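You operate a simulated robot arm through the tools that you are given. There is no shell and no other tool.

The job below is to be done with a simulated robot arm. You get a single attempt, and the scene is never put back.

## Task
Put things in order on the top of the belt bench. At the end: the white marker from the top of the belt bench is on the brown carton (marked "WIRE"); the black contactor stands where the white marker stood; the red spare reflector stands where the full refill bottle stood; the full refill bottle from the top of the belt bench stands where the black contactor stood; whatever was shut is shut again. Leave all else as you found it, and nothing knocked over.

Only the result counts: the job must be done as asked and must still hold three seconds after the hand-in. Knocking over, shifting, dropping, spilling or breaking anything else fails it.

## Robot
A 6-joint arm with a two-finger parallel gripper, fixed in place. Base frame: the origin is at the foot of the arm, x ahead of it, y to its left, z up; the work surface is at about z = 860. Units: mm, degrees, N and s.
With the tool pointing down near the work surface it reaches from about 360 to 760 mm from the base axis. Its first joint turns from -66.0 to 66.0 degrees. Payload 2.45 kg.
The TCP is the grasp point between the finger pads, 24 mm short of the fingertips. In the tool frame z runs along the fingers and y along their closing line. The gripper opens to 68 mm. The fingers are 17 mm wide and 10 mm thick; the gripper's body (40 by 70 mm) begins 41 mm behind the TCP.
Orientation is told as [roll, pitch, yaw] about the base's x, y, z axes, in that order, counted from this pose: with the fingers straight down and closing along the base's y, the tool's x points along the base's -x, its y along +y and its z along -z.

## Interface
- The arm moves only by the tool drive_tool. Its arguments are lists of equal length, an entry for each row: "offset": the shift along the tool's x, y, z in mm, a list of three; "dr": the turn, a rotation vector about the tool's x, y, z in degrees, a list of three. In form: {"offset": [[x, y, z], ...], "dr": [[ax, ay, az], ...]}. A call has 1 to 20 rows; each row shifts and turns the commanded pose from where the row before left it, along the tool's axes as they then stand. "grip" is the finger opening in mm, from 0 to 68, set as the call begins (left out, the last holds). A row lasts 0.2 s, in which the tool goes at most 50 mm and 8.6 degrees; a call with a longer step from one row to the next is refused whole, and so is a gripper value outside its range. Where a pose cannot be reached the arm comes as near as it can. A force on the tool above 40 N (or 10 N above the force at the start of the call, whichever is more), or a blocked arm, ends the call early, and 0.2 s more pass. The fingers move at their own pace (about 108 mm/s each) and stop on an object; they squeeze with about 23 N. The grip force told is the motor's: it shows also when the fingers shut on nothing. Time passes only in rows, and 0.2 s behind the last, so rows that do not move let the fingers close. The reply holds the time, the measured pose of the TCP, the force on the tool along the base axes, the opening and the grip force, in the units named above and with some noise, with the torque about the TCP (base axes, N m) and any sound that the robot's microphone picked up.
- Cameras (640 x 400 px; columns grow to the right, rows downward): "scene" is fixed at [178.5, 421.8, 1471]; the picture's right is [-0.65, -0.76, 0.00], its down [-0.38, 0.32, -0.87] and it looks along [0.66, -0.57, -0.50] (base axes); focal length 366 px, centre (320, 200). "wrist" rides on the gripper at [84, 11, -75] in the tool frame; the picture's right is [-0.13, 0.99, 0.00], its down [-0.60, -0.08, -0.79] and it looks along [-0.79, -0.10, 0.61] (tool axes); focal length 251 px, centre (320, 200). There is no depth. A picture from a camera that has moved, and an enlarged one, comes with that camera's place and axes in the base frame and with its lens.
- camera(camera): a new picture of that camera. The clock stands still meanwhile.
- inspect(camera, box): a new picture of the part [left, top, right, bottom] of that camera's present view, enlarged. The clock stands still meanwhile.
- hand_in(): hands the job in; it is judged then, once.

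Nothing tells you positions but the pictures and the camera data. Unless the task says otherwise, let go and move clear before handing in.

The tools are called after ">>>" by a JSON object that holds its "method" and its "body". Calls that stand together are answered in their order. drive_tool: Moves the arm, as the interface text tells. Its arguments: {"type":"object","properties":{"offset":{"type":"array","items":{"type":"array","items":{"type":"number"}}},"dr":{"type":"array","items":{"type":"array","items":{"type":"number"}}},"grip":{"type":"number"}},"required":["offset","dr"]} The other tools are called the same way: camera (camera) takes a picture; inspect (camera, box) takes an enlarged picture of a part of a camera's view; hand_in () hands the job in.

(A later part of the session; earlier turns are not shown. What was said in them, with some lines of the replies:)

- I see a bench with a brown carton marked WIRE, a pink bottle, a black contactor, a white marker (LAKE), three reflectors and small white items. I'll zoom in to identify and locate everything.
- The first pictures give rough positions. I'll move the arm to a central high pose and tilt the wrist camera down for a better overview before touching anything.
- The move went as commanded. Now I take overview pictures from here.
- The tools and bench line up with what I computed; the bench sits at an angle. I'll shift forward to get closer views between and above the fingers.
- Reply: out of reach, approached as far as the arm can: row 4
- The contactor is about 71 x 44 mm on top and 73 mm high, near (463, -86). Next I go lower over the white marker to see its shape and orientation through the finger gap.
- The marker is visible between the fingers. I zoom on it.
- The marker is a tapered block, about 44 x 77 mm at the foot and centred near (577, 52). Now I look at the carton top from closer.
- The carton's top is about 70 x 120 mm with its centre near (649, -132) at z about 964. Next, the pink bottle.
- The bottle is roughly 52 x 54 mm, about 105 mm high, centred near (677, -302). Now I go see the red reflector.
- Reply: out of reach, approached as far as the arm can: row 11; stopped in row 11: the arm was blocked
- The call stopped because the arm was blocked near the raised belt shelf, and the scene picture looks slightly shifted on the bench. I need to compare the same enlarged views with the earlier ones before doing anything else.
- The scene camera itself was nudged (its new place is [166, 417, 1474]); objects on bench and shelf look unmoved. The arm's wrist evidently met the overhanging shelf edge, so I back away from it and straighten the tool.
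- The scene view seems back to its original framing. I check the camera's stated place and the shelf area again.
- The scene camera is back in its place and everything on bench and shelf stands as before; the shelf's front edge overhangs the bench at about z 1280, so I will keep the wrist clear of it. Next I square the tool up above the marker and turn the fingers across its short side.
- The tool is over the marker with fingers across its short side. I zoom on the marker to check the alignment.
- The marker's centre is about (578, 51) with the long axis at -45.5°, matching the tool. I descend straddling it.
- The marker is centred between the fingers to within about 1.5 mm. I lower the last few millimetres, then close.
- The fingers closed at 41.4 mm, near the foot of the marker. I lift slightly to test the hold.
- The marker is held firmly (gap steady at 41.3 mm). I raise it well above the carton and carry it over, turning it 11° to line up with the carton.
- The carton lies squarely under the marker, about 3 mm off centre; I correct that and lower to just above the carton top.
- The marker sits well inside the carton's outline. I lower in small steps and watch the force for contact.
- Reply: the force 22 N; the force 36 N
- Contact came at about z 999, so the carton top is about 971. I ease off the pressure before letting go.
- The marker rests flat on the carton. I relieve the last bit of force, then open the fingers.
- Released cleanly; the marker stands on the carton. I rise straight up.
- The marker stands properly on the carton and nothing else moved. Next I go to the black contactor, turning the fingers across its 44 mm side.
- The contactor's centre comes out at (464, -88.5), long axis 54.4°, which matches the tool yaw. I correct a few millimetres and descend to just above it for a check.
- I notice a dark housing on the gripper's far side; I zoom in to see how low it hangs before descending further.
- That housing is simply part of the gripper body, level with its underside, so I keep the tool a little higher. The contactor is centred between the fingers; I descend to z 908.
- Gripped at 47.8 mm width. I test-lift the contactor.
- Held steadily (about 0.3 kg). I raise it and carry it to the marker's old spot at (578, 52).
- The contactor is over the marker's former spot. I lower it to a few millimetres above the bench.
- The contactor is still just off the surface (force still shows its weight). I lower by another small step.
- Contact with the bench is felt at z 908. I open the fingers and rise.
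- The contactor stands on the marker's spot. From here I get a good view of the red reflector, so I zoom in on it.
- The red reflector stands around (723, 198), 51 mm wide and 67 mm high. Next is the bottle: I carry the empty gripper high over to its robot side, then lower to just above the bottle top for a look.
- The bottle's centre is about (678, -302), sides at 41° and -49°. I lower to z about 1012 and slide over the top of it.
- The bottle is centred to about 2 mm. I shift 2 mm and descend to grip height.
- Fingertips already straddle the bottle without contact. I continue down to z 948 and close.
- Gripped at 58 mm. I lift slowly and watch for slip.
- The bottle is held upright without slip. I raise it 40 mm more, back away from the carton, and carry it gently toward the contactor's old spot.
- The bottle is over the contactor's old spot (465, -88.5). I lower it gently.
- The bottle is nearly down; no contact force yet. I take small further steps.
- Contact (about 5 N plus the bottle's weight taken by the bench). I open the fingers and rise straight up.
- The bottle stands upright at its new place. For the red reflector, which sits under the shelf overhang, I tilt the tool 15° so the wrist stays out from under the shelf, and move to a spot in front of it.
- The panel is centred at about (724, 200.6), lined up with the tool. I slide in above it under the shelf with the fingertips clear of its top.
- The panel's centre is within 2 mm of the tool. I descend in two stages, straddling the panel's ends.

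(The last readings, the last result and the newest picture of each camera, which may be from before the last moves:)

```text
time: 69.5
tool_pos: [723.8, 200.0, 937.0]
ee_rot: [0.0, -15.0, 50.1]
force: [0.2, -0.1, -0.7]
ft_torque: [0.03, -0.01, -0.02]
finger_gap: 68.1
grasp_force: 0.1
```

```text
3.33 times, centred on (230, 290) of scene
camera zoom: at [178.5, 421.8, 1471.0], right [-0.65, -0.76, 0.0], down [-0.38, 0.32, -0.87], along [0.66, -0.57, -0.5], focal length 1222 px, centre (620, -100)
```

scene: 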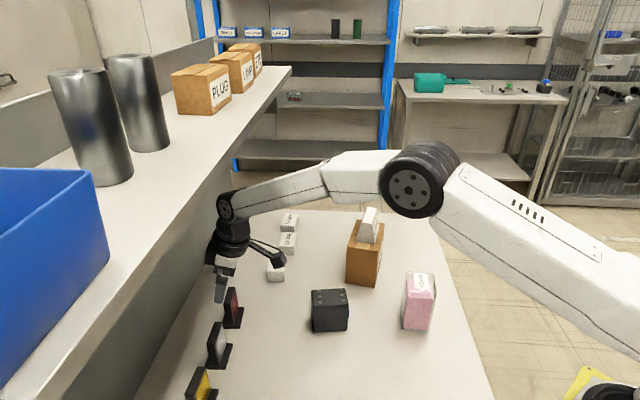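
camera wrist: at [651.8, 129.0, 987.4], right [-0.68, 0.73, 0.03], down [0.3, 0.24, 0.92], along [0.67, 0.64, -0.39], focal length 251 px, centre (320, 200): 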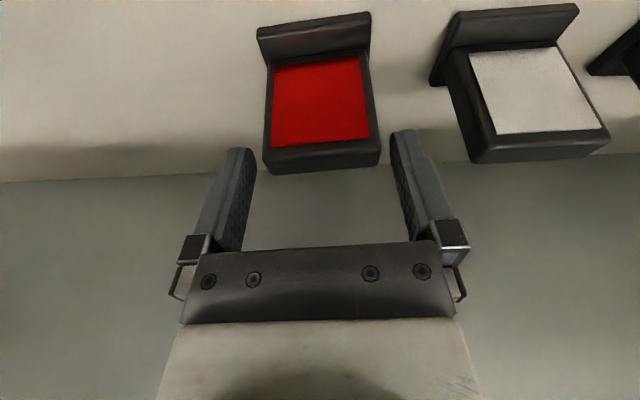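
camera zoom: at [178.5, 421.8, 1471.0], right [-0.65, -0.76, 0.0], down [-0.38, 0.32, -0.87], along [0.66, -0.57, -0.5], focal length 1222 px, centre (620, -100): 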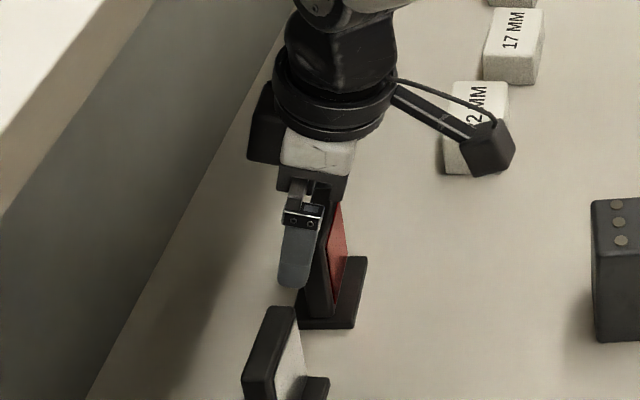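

Clearance is even on both sides. I descend the rest and close the fingers on the panel.

>>> {"method": "drive_tool", "body": {"offset": [[4.5, 0, 16.9], [3, 0, 11.2], [1.5, 0, 5.7], [0, 0, 0]], "dr": [[0, 0, 0], [0, 0, 0], [0, 0, 0], [0, 0, 0]]}}

>>> {"method": "camera", "body": {"camera": "wrist"}}

>>> {"method": "inspect", "body": {"camera": "scene", "box": [180, 230, 280, 350]}}

```text
time: 70.5
tool_pos: [724.7, 199.0, 902.5]
ee_rot: [0.0, -15.0, 50.2]
force: [-0.1, -0.6, 0.2]
ft_torque: [0.0, 0.02, 0.02]
finger_gap: 68.0
grasp_force: 0.0
```

```text
taken
camera wrist: at [651.4, 129.0, 953.7], right [-0.68, 0.73, 0.03], down [0.3, 0.24, 0.92], along [0.67, 0.64, -0.39], focal length 251 px, centre (320, 200)
```

wrist: 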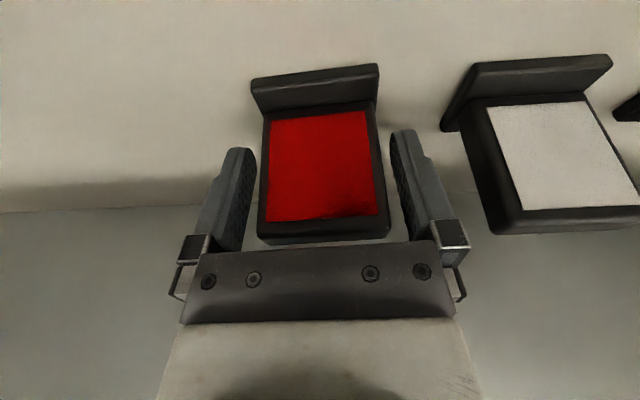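

```text
3.33 times, centred on (230, 290) of scene
camera zoom: at [178.5, 421.8, 1471.0], right [-0.65, -0.76, 0.0], down [-0.38, 0.32, -0.87], along [0.66, -0.57, -0.5], focal length 1222 px, centre (620, -100)
```

zoom: 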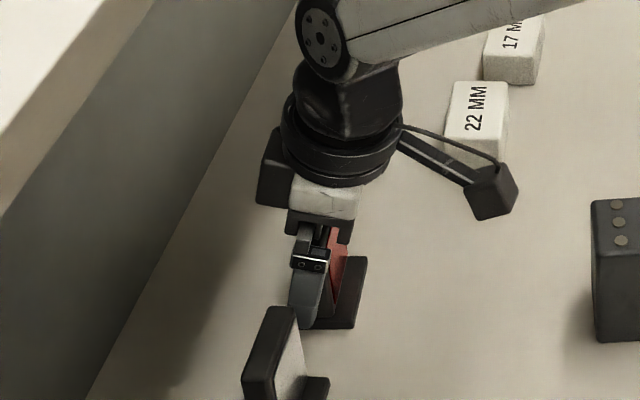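

>>> {"method": "drive_tool", "body": {"offset": [[0, 0, 0], [0, 0, 0], [0, 0, 0]], "dr": [[0, 0, 0], [0, 0, 0], [0, 0, 0]], "grip": 25}}

>>> {"method": "inspect", "body": {"camera": "wrist", "box": [190, 40, 450, 260]}}

```text
time: 71.2
tool_pos: [724.2, 199.8, 903.7]
ee_rot: [0.0, -15.1, 50.0]
force: [-0.3, -0.8, 0.5]
ft_torque: [0.0, -0.02, -0.04]
finger_gap: 51.4
grasp_force: 23.2
```

```text
1.82 times, centred on (320, 150) of wrist
camera zoom: at [651.3, 129.0, 953.9], right [-0.68, 0.73, 0.03], down [0.3, 0.24, 0.92], along [0.67, 0.64, -0.39], focal length 457 px, centre (320, 291)
```

zoom: 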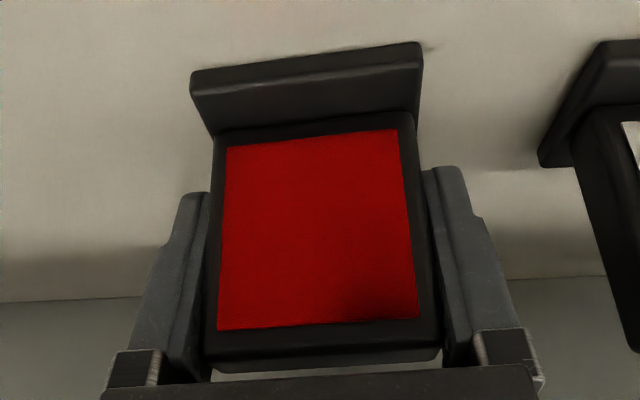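

Gripped at 51.4 mm on the panel ends. I lift slightly and check.

>>> {"method": "drive_tool", "body": {"offset": [[-1, 0, -3.9], [-1.6, 0, -5.8], [-1.8, 0, -6.8], [0, 0, 0]], "dr": [[0, 0, 0], [0, 0, 0], [0, 0, 0], [0, 0, 0]]}}

>>> {"method": "camera", "body": {"camera": "wrist"}}

>>> {"method": "inspect", "body": {"camera": "scene", "box": [180, 230, 280, 350]}}

```text
time: 72.2
tool_pos: [724.5, 199.5, 919.4]
ee_rot: [-0.1, -14.9, 50.2]
force: [0.7, 0.1, -1.0]
ft_torque: [0.0, 0.01, 0.03]
finger_gap: 51.6
grasp_force: 23.1
```

```text
taken
camera wrist: at [651.5, 128.5, 969.9], right [-0.68, 0.73, 0.03], down [0.3, 0.24, 0.92], along [0.67, 0.64, -0.39], focal length 251 px, centre (320, 200)
```

wrist: 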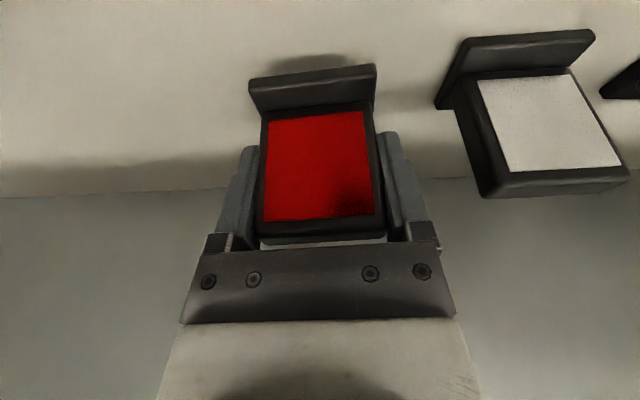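

```text
3.33 times, centred on (230, 290) of scene
camera zoom: at [178.5, 421.8, 1471.0], right [-0.65, -0.76, 0.0], down [-0.38, 0.32, -0.87], along [0.66, -0.57, -0.5], focal length 1222 px, centre (620, -100)
```

zoom: 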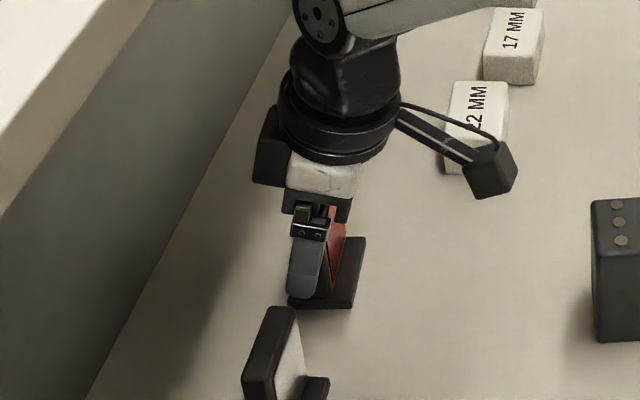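

The reflector is held level. I lift it to z 970, back out from under the shelf, and then raise it in the open.

>>> {"method": "drive_tool", "body": {"offset": [[-4.4, 0, -16.3], [-4.4, 0, -16.3], [-4.3, 0, -16.3], [0, 0, 0], [15, 0, -4], [25, 0, -6.7], [30, 0, -8], [25, 0, -6.7], [11.3, 0, -3.1], [0, 0, 0], [-6, 0, -22], [-8, 0, -30], [-9, 0, -34], [-9, 0, -35], [0, 0, 0]], "dr": [[0, 0, 0], [0, 0, 0], [0, 0, 0], [0, 0, 0], [0, 0, 0], [0, 0, 0], [0, 0, 0], [0, 0, 0], [0, 0, 0], [0, 0, 0], [0, 0, 0], [0, 0, 0], [0, 0, 0], [0, 0, 0], [0, 0, 0]]}}

>>> {"method": "camera", "body": {"camera": "scene"}}

>>> {"method": "camera", "body": {"camera": "wrist"}}

```text
time: 75.5
tool_pos: [654.9, 115.0, 1096.1]
ee_rot: [0.1, -14.8, 50.1]
force: [-0.1, 0.4, 0.4]
ft_torque: [-0.01, -0.02, -0.01]
finger_gap: 51.4
grasp_force: 22.8
```

```text
taken
```

scene: 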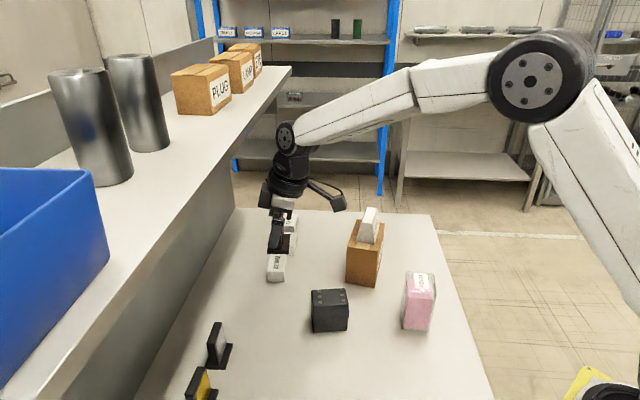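

```text
taken
camera wrist: at [581.6, 44.9, 1146.7], right [-0.68, 0.73, 0.03], down [0.3, 0.24, 0.92], along [0.67, 0.64, -0.39], focal length 251 px, centre (320, 200)
```

wrist: 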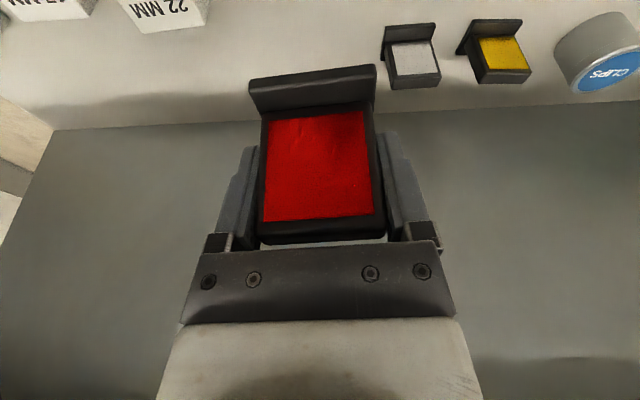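

The reflector came out cleanly; the white and yellow ones are untouched. I carry it at z 1096 across, over the carton and marker, to the robot side of the bottle's old spot.

>>> {"method": "drive_tool", "body": {"offset": [[13.2, -9.2, -3.5], [26.4, -18.4, -7.1], [26.4, -18.4, -7.1], [26.4, -18.4, -7.1], [26.4, -18.4, -7.1], [26.4, -18.4, -7.1], [26.4, -18.4, -7.1], [26.4, -18.4, -7.1], [26.4, -18.4, -7.1], [26.4, -18.4, -7.1], [26.4, -18.4, -7.1], [26.4, -18.4, -7.1], [26.4, -18.4, -7.1], [13.2, -9.2, -3.5], [0, 0, 0]], "dr": [[0, 0, 0], [0, 0, 0], [0, 0, 0], [0, 0, 0], [0, 0, 0], [0, 0, 0], [0, 0, 0], [0, 0, 0], [0, 0, 0], [0, 0, 0], [0, 0, 0], [0, 0, 0], [0, 0, 0], [0, 0, 0], [0, 0, 0]]}}

>>> {"method": "camera", "body": {"camera": "scene"}}

>>> {"method": "camera", "body": {"camera": "wrist"}}

```text
time: 78.7
tool_pos: [609.7, -312.8, 1096.1]
ee_rot: [0.1, -15.0, 50.1]
force: [-0.3, -0.1, -0.3]
ft_torque: [-0.01, -0.01, 0.03]
finger_gap: 51.4
grasp_force: 22.4
```

```text
taken
```

scene: 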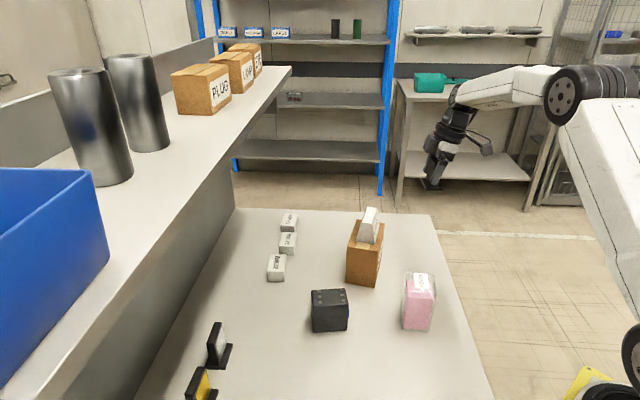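

```text
taken
camera wrist: at [537.1, -383.0, 1146.3], right [-0.68, 0.73, 0.03], down [0.3, 0.24, 0.92], along [0.67, 0.64, -0.39], focal length 251 px, centre (320, 200)
```

wrist: 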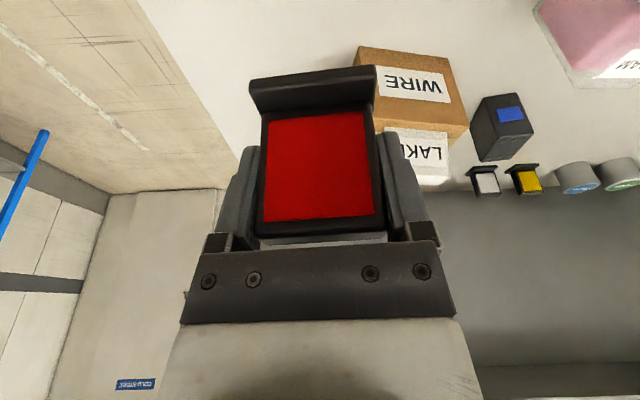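

Now I lower to z 965 and move in over the bottle's old spot.

>>> {"method": "drive_tool", "body": {"offset": [[6, 0, 22.4], [9, 0, 33.6], [10, 0, 37.3], [8.9, 0, 33.2], [0, 0, 0], [-12, -9.5, 3.2], [-18, -14.2, 4.8], [-16, -12.7, 4.3], [-8.6, -6.8, 2.3], [0, 0, 0]], "dr": [[0, 0, 0], [0, 0, 0], [0, 0, 0], [0, 0, 0], [0, 0, 0], [0, 0, 0], [0, 0, 0], [0, 0, 0], [0, 0, 0], [0, 0, 0]]}}

>>> {"method": "camera", "body": {"camera": "scene"}}

>>> {"method": "camera", "body": {"camera": "wrist"}}

```text
time: 80.8
tool_pos: [678.6, -295.1, 964.8]
ee_rot: [0.0, -14.9, 50.0]
force: [-1.1, 0.2, -0.9]
ft_torque: [0.02, 0.02, 0.03]
finger_gap: 51.4
grasp_force: 22.6
```

```text
taken
```

scene: 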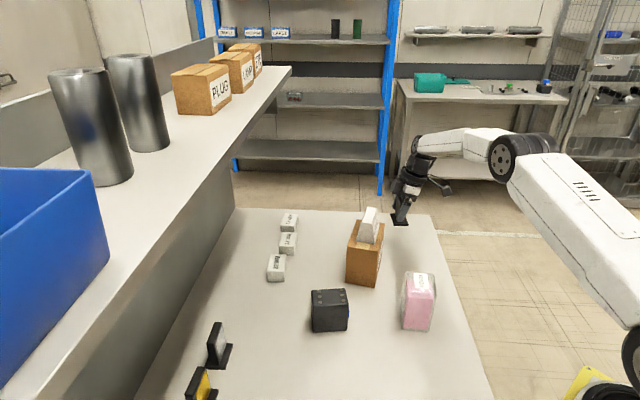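

```text
taken
camera wrist: at [606.0, -365.6, 1015.7], right [-0.68, 0.73, 0.03], down [0.3, 0.24, 0.92], along [0.67, 0.64, -0.39], focal length 251 px, centre (320, 200)
```

wrist: 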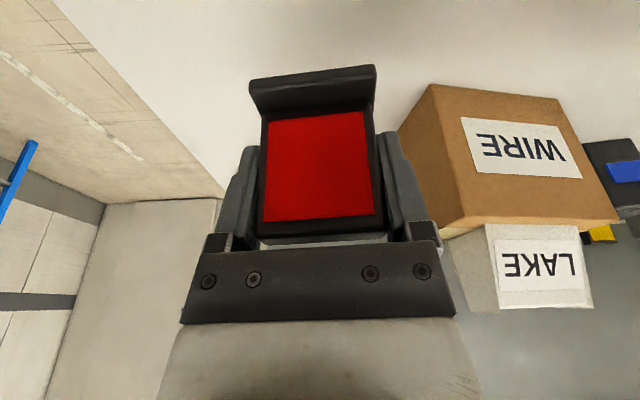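

The reflector is over the spot. I lower to a few millimetres above the bench.

>>> {"method": "drive_tool", "body": {"offset": [[5, -1, 18], [5, 0, 19], [4.2, 0, 16.1], [0, 0, 0], [0, 0, 0]], "dr": [[0, 0, 0], [0, 0, 0], [0, 0, 0], [0, 0, 0], [0, 0, 0]]}}

>>> {"method": "inspect", "body": {"camera": "scene", "box": [330, 150, 470, 270]}}

>>> {"method": "camera", "body": {"camera": "wrist"}}

```text
time: 82.0
tool_pos: [680.3, -295.2, 910.1]
ee_rot: [0.1, -15.0, 50.1]
force: [0.0, -0.3, -0.8]
ft_torque: [0.0, 0.01, 0.01]
finger_gap: 51.5
grasp_force: 23.5
```

```text
3.33 times, centred on (400, 210) of scene
camera zoom: at [178.5, 421.8, 1471.0], right [-0.65, -0.76, 0.0], down [-0.38, 0.32, -0.87], along [0.66, -0.57, -0.5], focal length 1222 px, centre (53, 167)
```

zoom: 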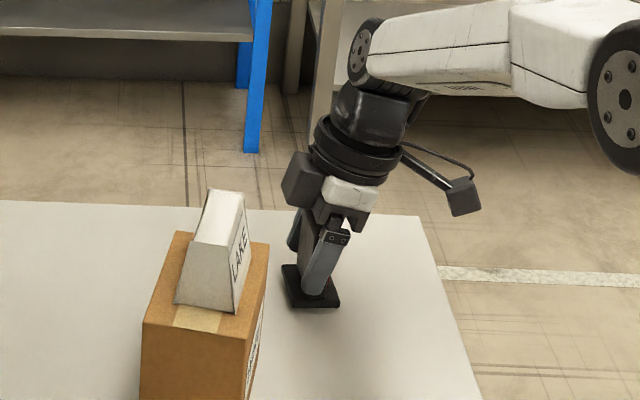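

```text
taken
camera wrist: at [607.6, -367.3, 960.4], right [-0.68, 0.73, 0.03], down [0.3, 0.24, 0.92], along [0.67, 0.64, -0.39], focal length 251 px, centre (320, 200)
```

wrist: 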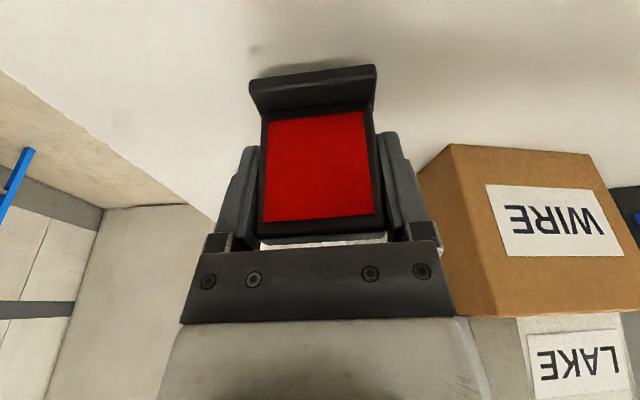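

Before setting down, I check the reflector's position against the bottle's old footprint more closely.

>>> {"method": "inspect", "body": {"camera": "scene", "box": [380, 220, 430, 255]}}

```text
11.43 times, centred on (405, 238) of scene
camera zoom: at [178.5, 421.8, 1471.0], right [-0.65, -0.76, 0.0], down [-0.38, 0.32, -0.87], along [0.66, -0.57, -0.5], focal length 4189 px, centre (-651, -229)
```

zoom: 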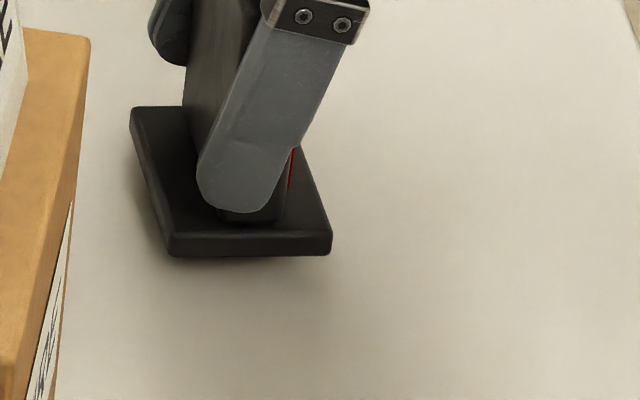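

The reflector is a few millimetres off in y relative to the bottle's footprint; I correct by about 4 mm and lower in small steps.

>>> {"method": "drive_tool", "body": {"offset": [[3.6, -1, -1], [0.5, 0, 1.9], [0.5, 0, 1.9], [0, 0, 0]], "dr": [[0, 0, 0], [0, 0, 0], [0, 0, 0], [0, 0, 0]]}}

>>> {"method": "drive_tool", "body": {"offset": [[0.26, 0, 0.97], [0.26, 0, 0.97], [0, 0, 0]], "dr": [[0, 0, 0], [0, 0, 0], [0, 0, 0]]}}

```text
time: 83.0
tool_pos: [678.8, -300.4, 905.0]
ee_rot: [-0.1, -15.0, 50.2]
force: [-0.3, 0.8, 0.3]
ft_torque: [0.0, 0.01, -0.02]
finger_gap: 51.4
grasp_force: 22.8
```

```text
time: 83.8
tool_pos: [678.9, -301.5, 903.1]
ee_rot: [0.0, -15.0, 50.1]
force: [0.6, -0.5, -0.8]
ft_torque: [-0.02, -0.04, -0.02]
finger_gap: 51.5
grasp_force: 23.0
```

>>> {"method": "drive_tool", "body": {"offset": [[0.2, 0, 0.8], [0, 0, 0]], "dr": [[0, 0, 0], [0, 0, 0]]}}

>>> {"method": "inspect", "body": {"camera": "scene", "box": [380, 220, 430, 255]}}

```text
time: 84.5
tool_pos: [678.3, -300.4, 903.1]
ee_rot: [-0.1, -15.0, 50.0]
force: [-0.8, 0.1, 2.5]
ft_torque: [0.0, 0.01, -0.03]
finger_gap: 51.5
grasp_force: 23.2
```

```text
11.43 times, centred on (405, 238) of scene
camera zoom: at [178.5, 421.8, 1471.0], right [-0.65, -0.76, 0.0], down [-0.38, 0.32, -0.87], along [0.66, -0.57, -0.5], focal length 4189 px, centre (-651, -229)
```

zoom: 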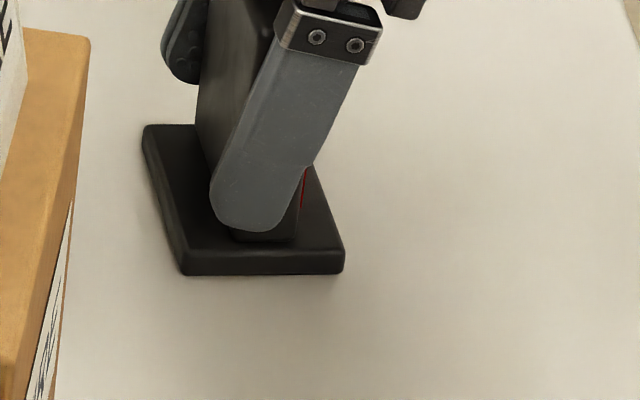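

Contact is felt and the base lies within about 2 mm of the bottle's old centre. I seat it and open the fingers.

>>> {"method": "drive_tool", "body": {"offset": [[0.1, 0, 0.4], [0, 0, 0]], "dr": [[0, 0, 0], [0, 0, 0]]}}

>>> {"method": "drive_tool", "body": {"offset": [[0, 0, 0], [0, 0, 0], [0, 0, 0]], "dr": [[0, 0, 0], [0, 0, 0], [0, 0, 0]], "grip": 68}}

>>> {"method": "inspect", "body": {"camera": "wrist", "box": [190, 40, 450, 260]}}

```text
time: 85.0
tool_pos: [678.5, -301.4, 903.2]
ee_rot: [-0.1, -15.0, 50.1]
force: [-2.2, 0.1, 7.6]
ft_torque: [0.05, 0.16, -0.03]
finger_gap: 51.2
grasp_force: 22.9
```

```text
time: 85.8
tool_pos: [679.3, -300.0, 901.4]
ee_rot: [0.1, -15.0, 50.1]
force: [0.6, 0.3, -0.4]
ft_torque: [0.01, 0.03, 0.03]
finger_gap: 68.3
grasp_force: 0.0
```

```text
1.82 times, centred on (320, 150) of wrist
camera zoom: at [605.8, -371.2, 952.8], right [-0.68, 0.73, 0.03], down [0.3, 0.24, 0.92], along [0.67, 0.64, -0.39], focal length 457 px, centre (320, 291)
```

zoom: 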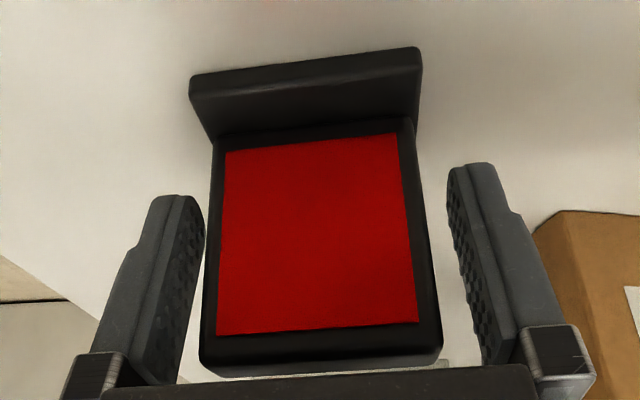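

The reflector stands free. I rise straight up and back off.

>>> {"method": "drive_tool", "body": {"offset": [[-1.3, 0.5, -4.8], [-2.6, 0.5, -9.7], [-5.2, 0, -19.3], [-7.8, 0, -29], [-5.2, 0, -19.3], [0, 0, 0]], "dr": [[0, 0, 0], [0, 0, 0], [0, 0, 0], [0, 0, 0], [0, 0, 0], [0, 0, 0]]}}

>>> {"method": "camera", "body": {"camera": "wrist"}}

>>> {"method": "camera", "body": {"camera": "scene"}}

```text
time: 87.2
tool_pos: [678.3, -298.3, 989.1]
ee_rot: [0.0, -15.0, 50.0]
force: [-0.1, 0.5, 0.1]
ft_torque: [0.03, 0.01, -0.01]
finger_gap: 68.0
grasp_force: 0.1
```

```text
taken
camera wrist: at [605.0, -370.6, 1038.1], right [-0.68, 0.73, 0.03], down [0.3, 0.24, 0.92], along [0.67, 0.64, -0.39], focal length 251 px, centre (320, 200)
```

wrist: 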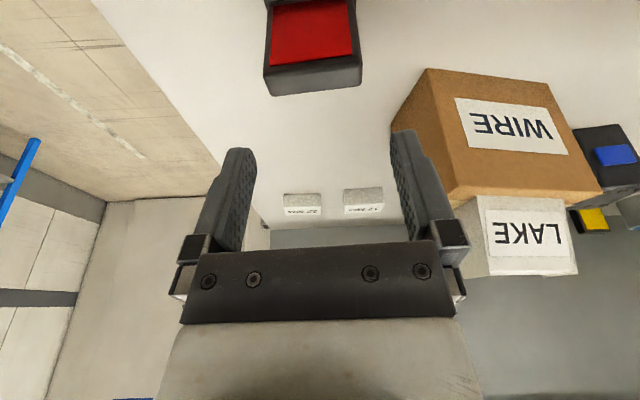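

```text
taken
```

scene: 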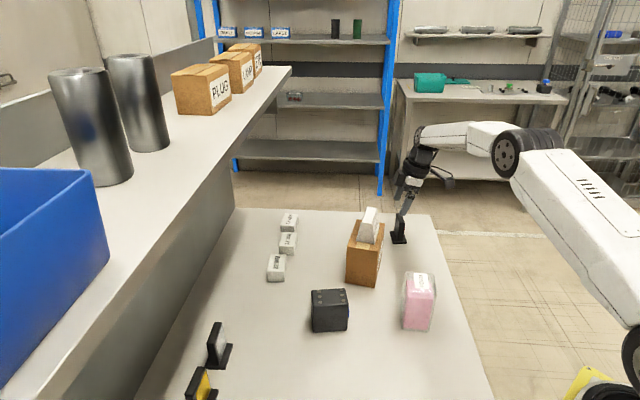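

All four pieces are placed. I back away, rise and straighten the tool, then check everything once more.

>>> {"method": "drive_tool", "body": {"offset": [[29, 0, -7.8], [29, 0, -7.8], [29, 0, -7.8], [-10.3, 0, -38.6], [-10.3, 0, -38.6], [-10.3, 0, -38.6], [-10.3, 0, -38.6], [0, 0, 0], [0, 0, 0], [0, 0, 0]], "dr": [[0, 0, 0], [0, 0, 0], [0, 0, 0], [0, 0, 0], [0, 0, 0], [0, 0, 0], [0, 0, 0], [0, 7.5, 0], [0, 7.5, 0], [0, 0, 0]]}}

>>> {"method": "camera", "body": {"camera": "scene"}}

>>> {"method": "inspect", "body": {"camera": "scene", "box": [220, 190, 480, 352]}}

>>> {"method": "inspect", "body": {"camera": "scene", "box": [140, 270, 300, 400]}}

>>> {"method": "camera", "body": {"camera": "wrist"}}

```text
time: 89.5
tool_pos: [621.4, -368.6, 1146.9]
ee_rot: [0.0, 0.1, 50.1]
force: [0.5, 0.2, 1.0]
ft_torque: [0.0, 0.0, 0.01]
finger_gap: 68.1
grasp_force: 0.0
```

```text
taken
```

scene: 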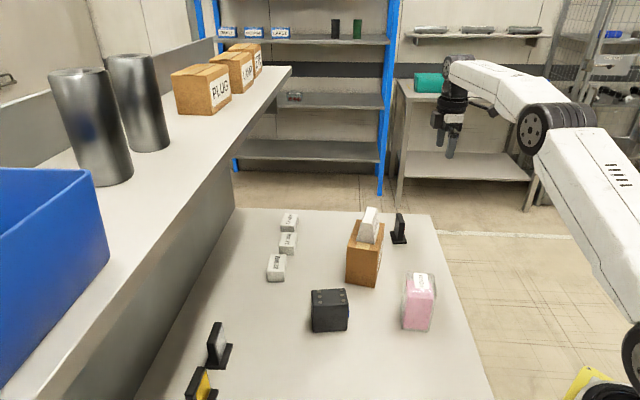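

```text
2.46 times, centred on (350, 271) of scene
camera zoom: at [178.5, 421.8, 1471.0], right [-0.65, -0.76, 0.0], down [-0.38, 0.32, -0.87], along [0.66, -0.57, -0.5], focal length 902 px, centre (246, 25)
```

zoom: 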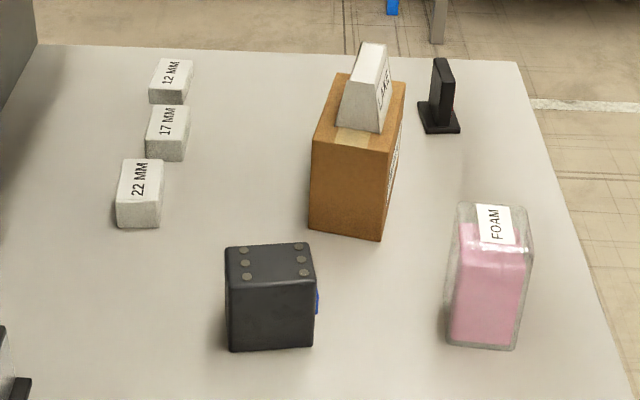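

```text
3.08 times, centred on (220, 335) of scene
camera zoom: at [178.5, 421.8, 1471.0], right [-0.65, -0.76, 0.0], down [-0.38, 0.32, -0.87], along [0.66, -0.57, -0.5], focal length 1128 px, centre (628, -215)
```

zoom: 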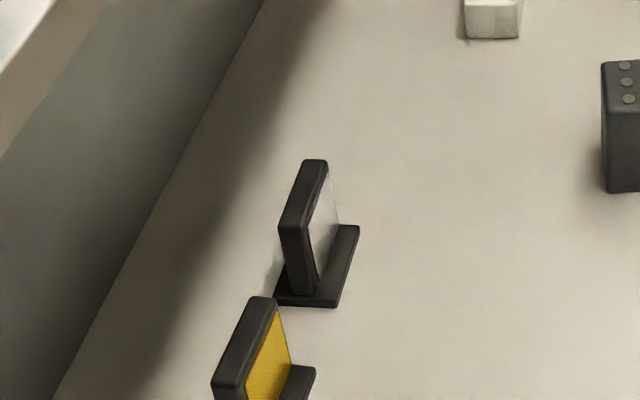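

```text
taken
camera wrist: at [558.8, -426.6, 1221.6], right [-0.68, 0.74, 0.0], down [0.45, 0.41, 0.79], along [0.58, 0.54, -0.61], focal length 251 px, centre (320, 200)
```

wrist: 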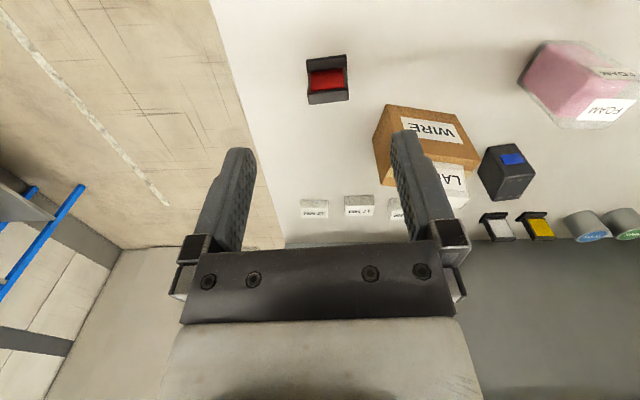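

Everything checks out:
- The marker is on the WIRE carton.
- The contactor, bottle and reflector each stand within about 3 mm of their target spots.
- All other items are unchanged, nothing had to be opened, and the gripper is open and clear.

I hand the job in.

>>> {"method": "hand_in", "body": {}}

```text
The job is handed in.
```

I've handed the job in, and the belt bench looks as you asked in my last pictures. No verdict came back, so I'm going by those pictures.

- **White marker:** it stands on the brown "WIRE" carton, well inside the edges of the top.
- **Black contactor:** it stands where the marker stood.
- **Full refill bottle:** it stands upright where the contactor stood, with nothing spilled.
- **Red spare reflector:** it stands where the bottle stood, facing the same way as before.

The contactor, bottle and reflector each measured within about 3 mm of their target spots. I opened nothing, so there was nothing to shut again. The other reflectors and small blocks I checked close up had not moved. The gripper is open and clear of everything.

**One incident:** while I was looking around early on, the arm was blocked, apparently by the overhanging shelf edge. The scene camera moved about 13 mm and went back to its place when I backed off. Close pictures straight afterwards showed nothing on the bench or shelf had moved.
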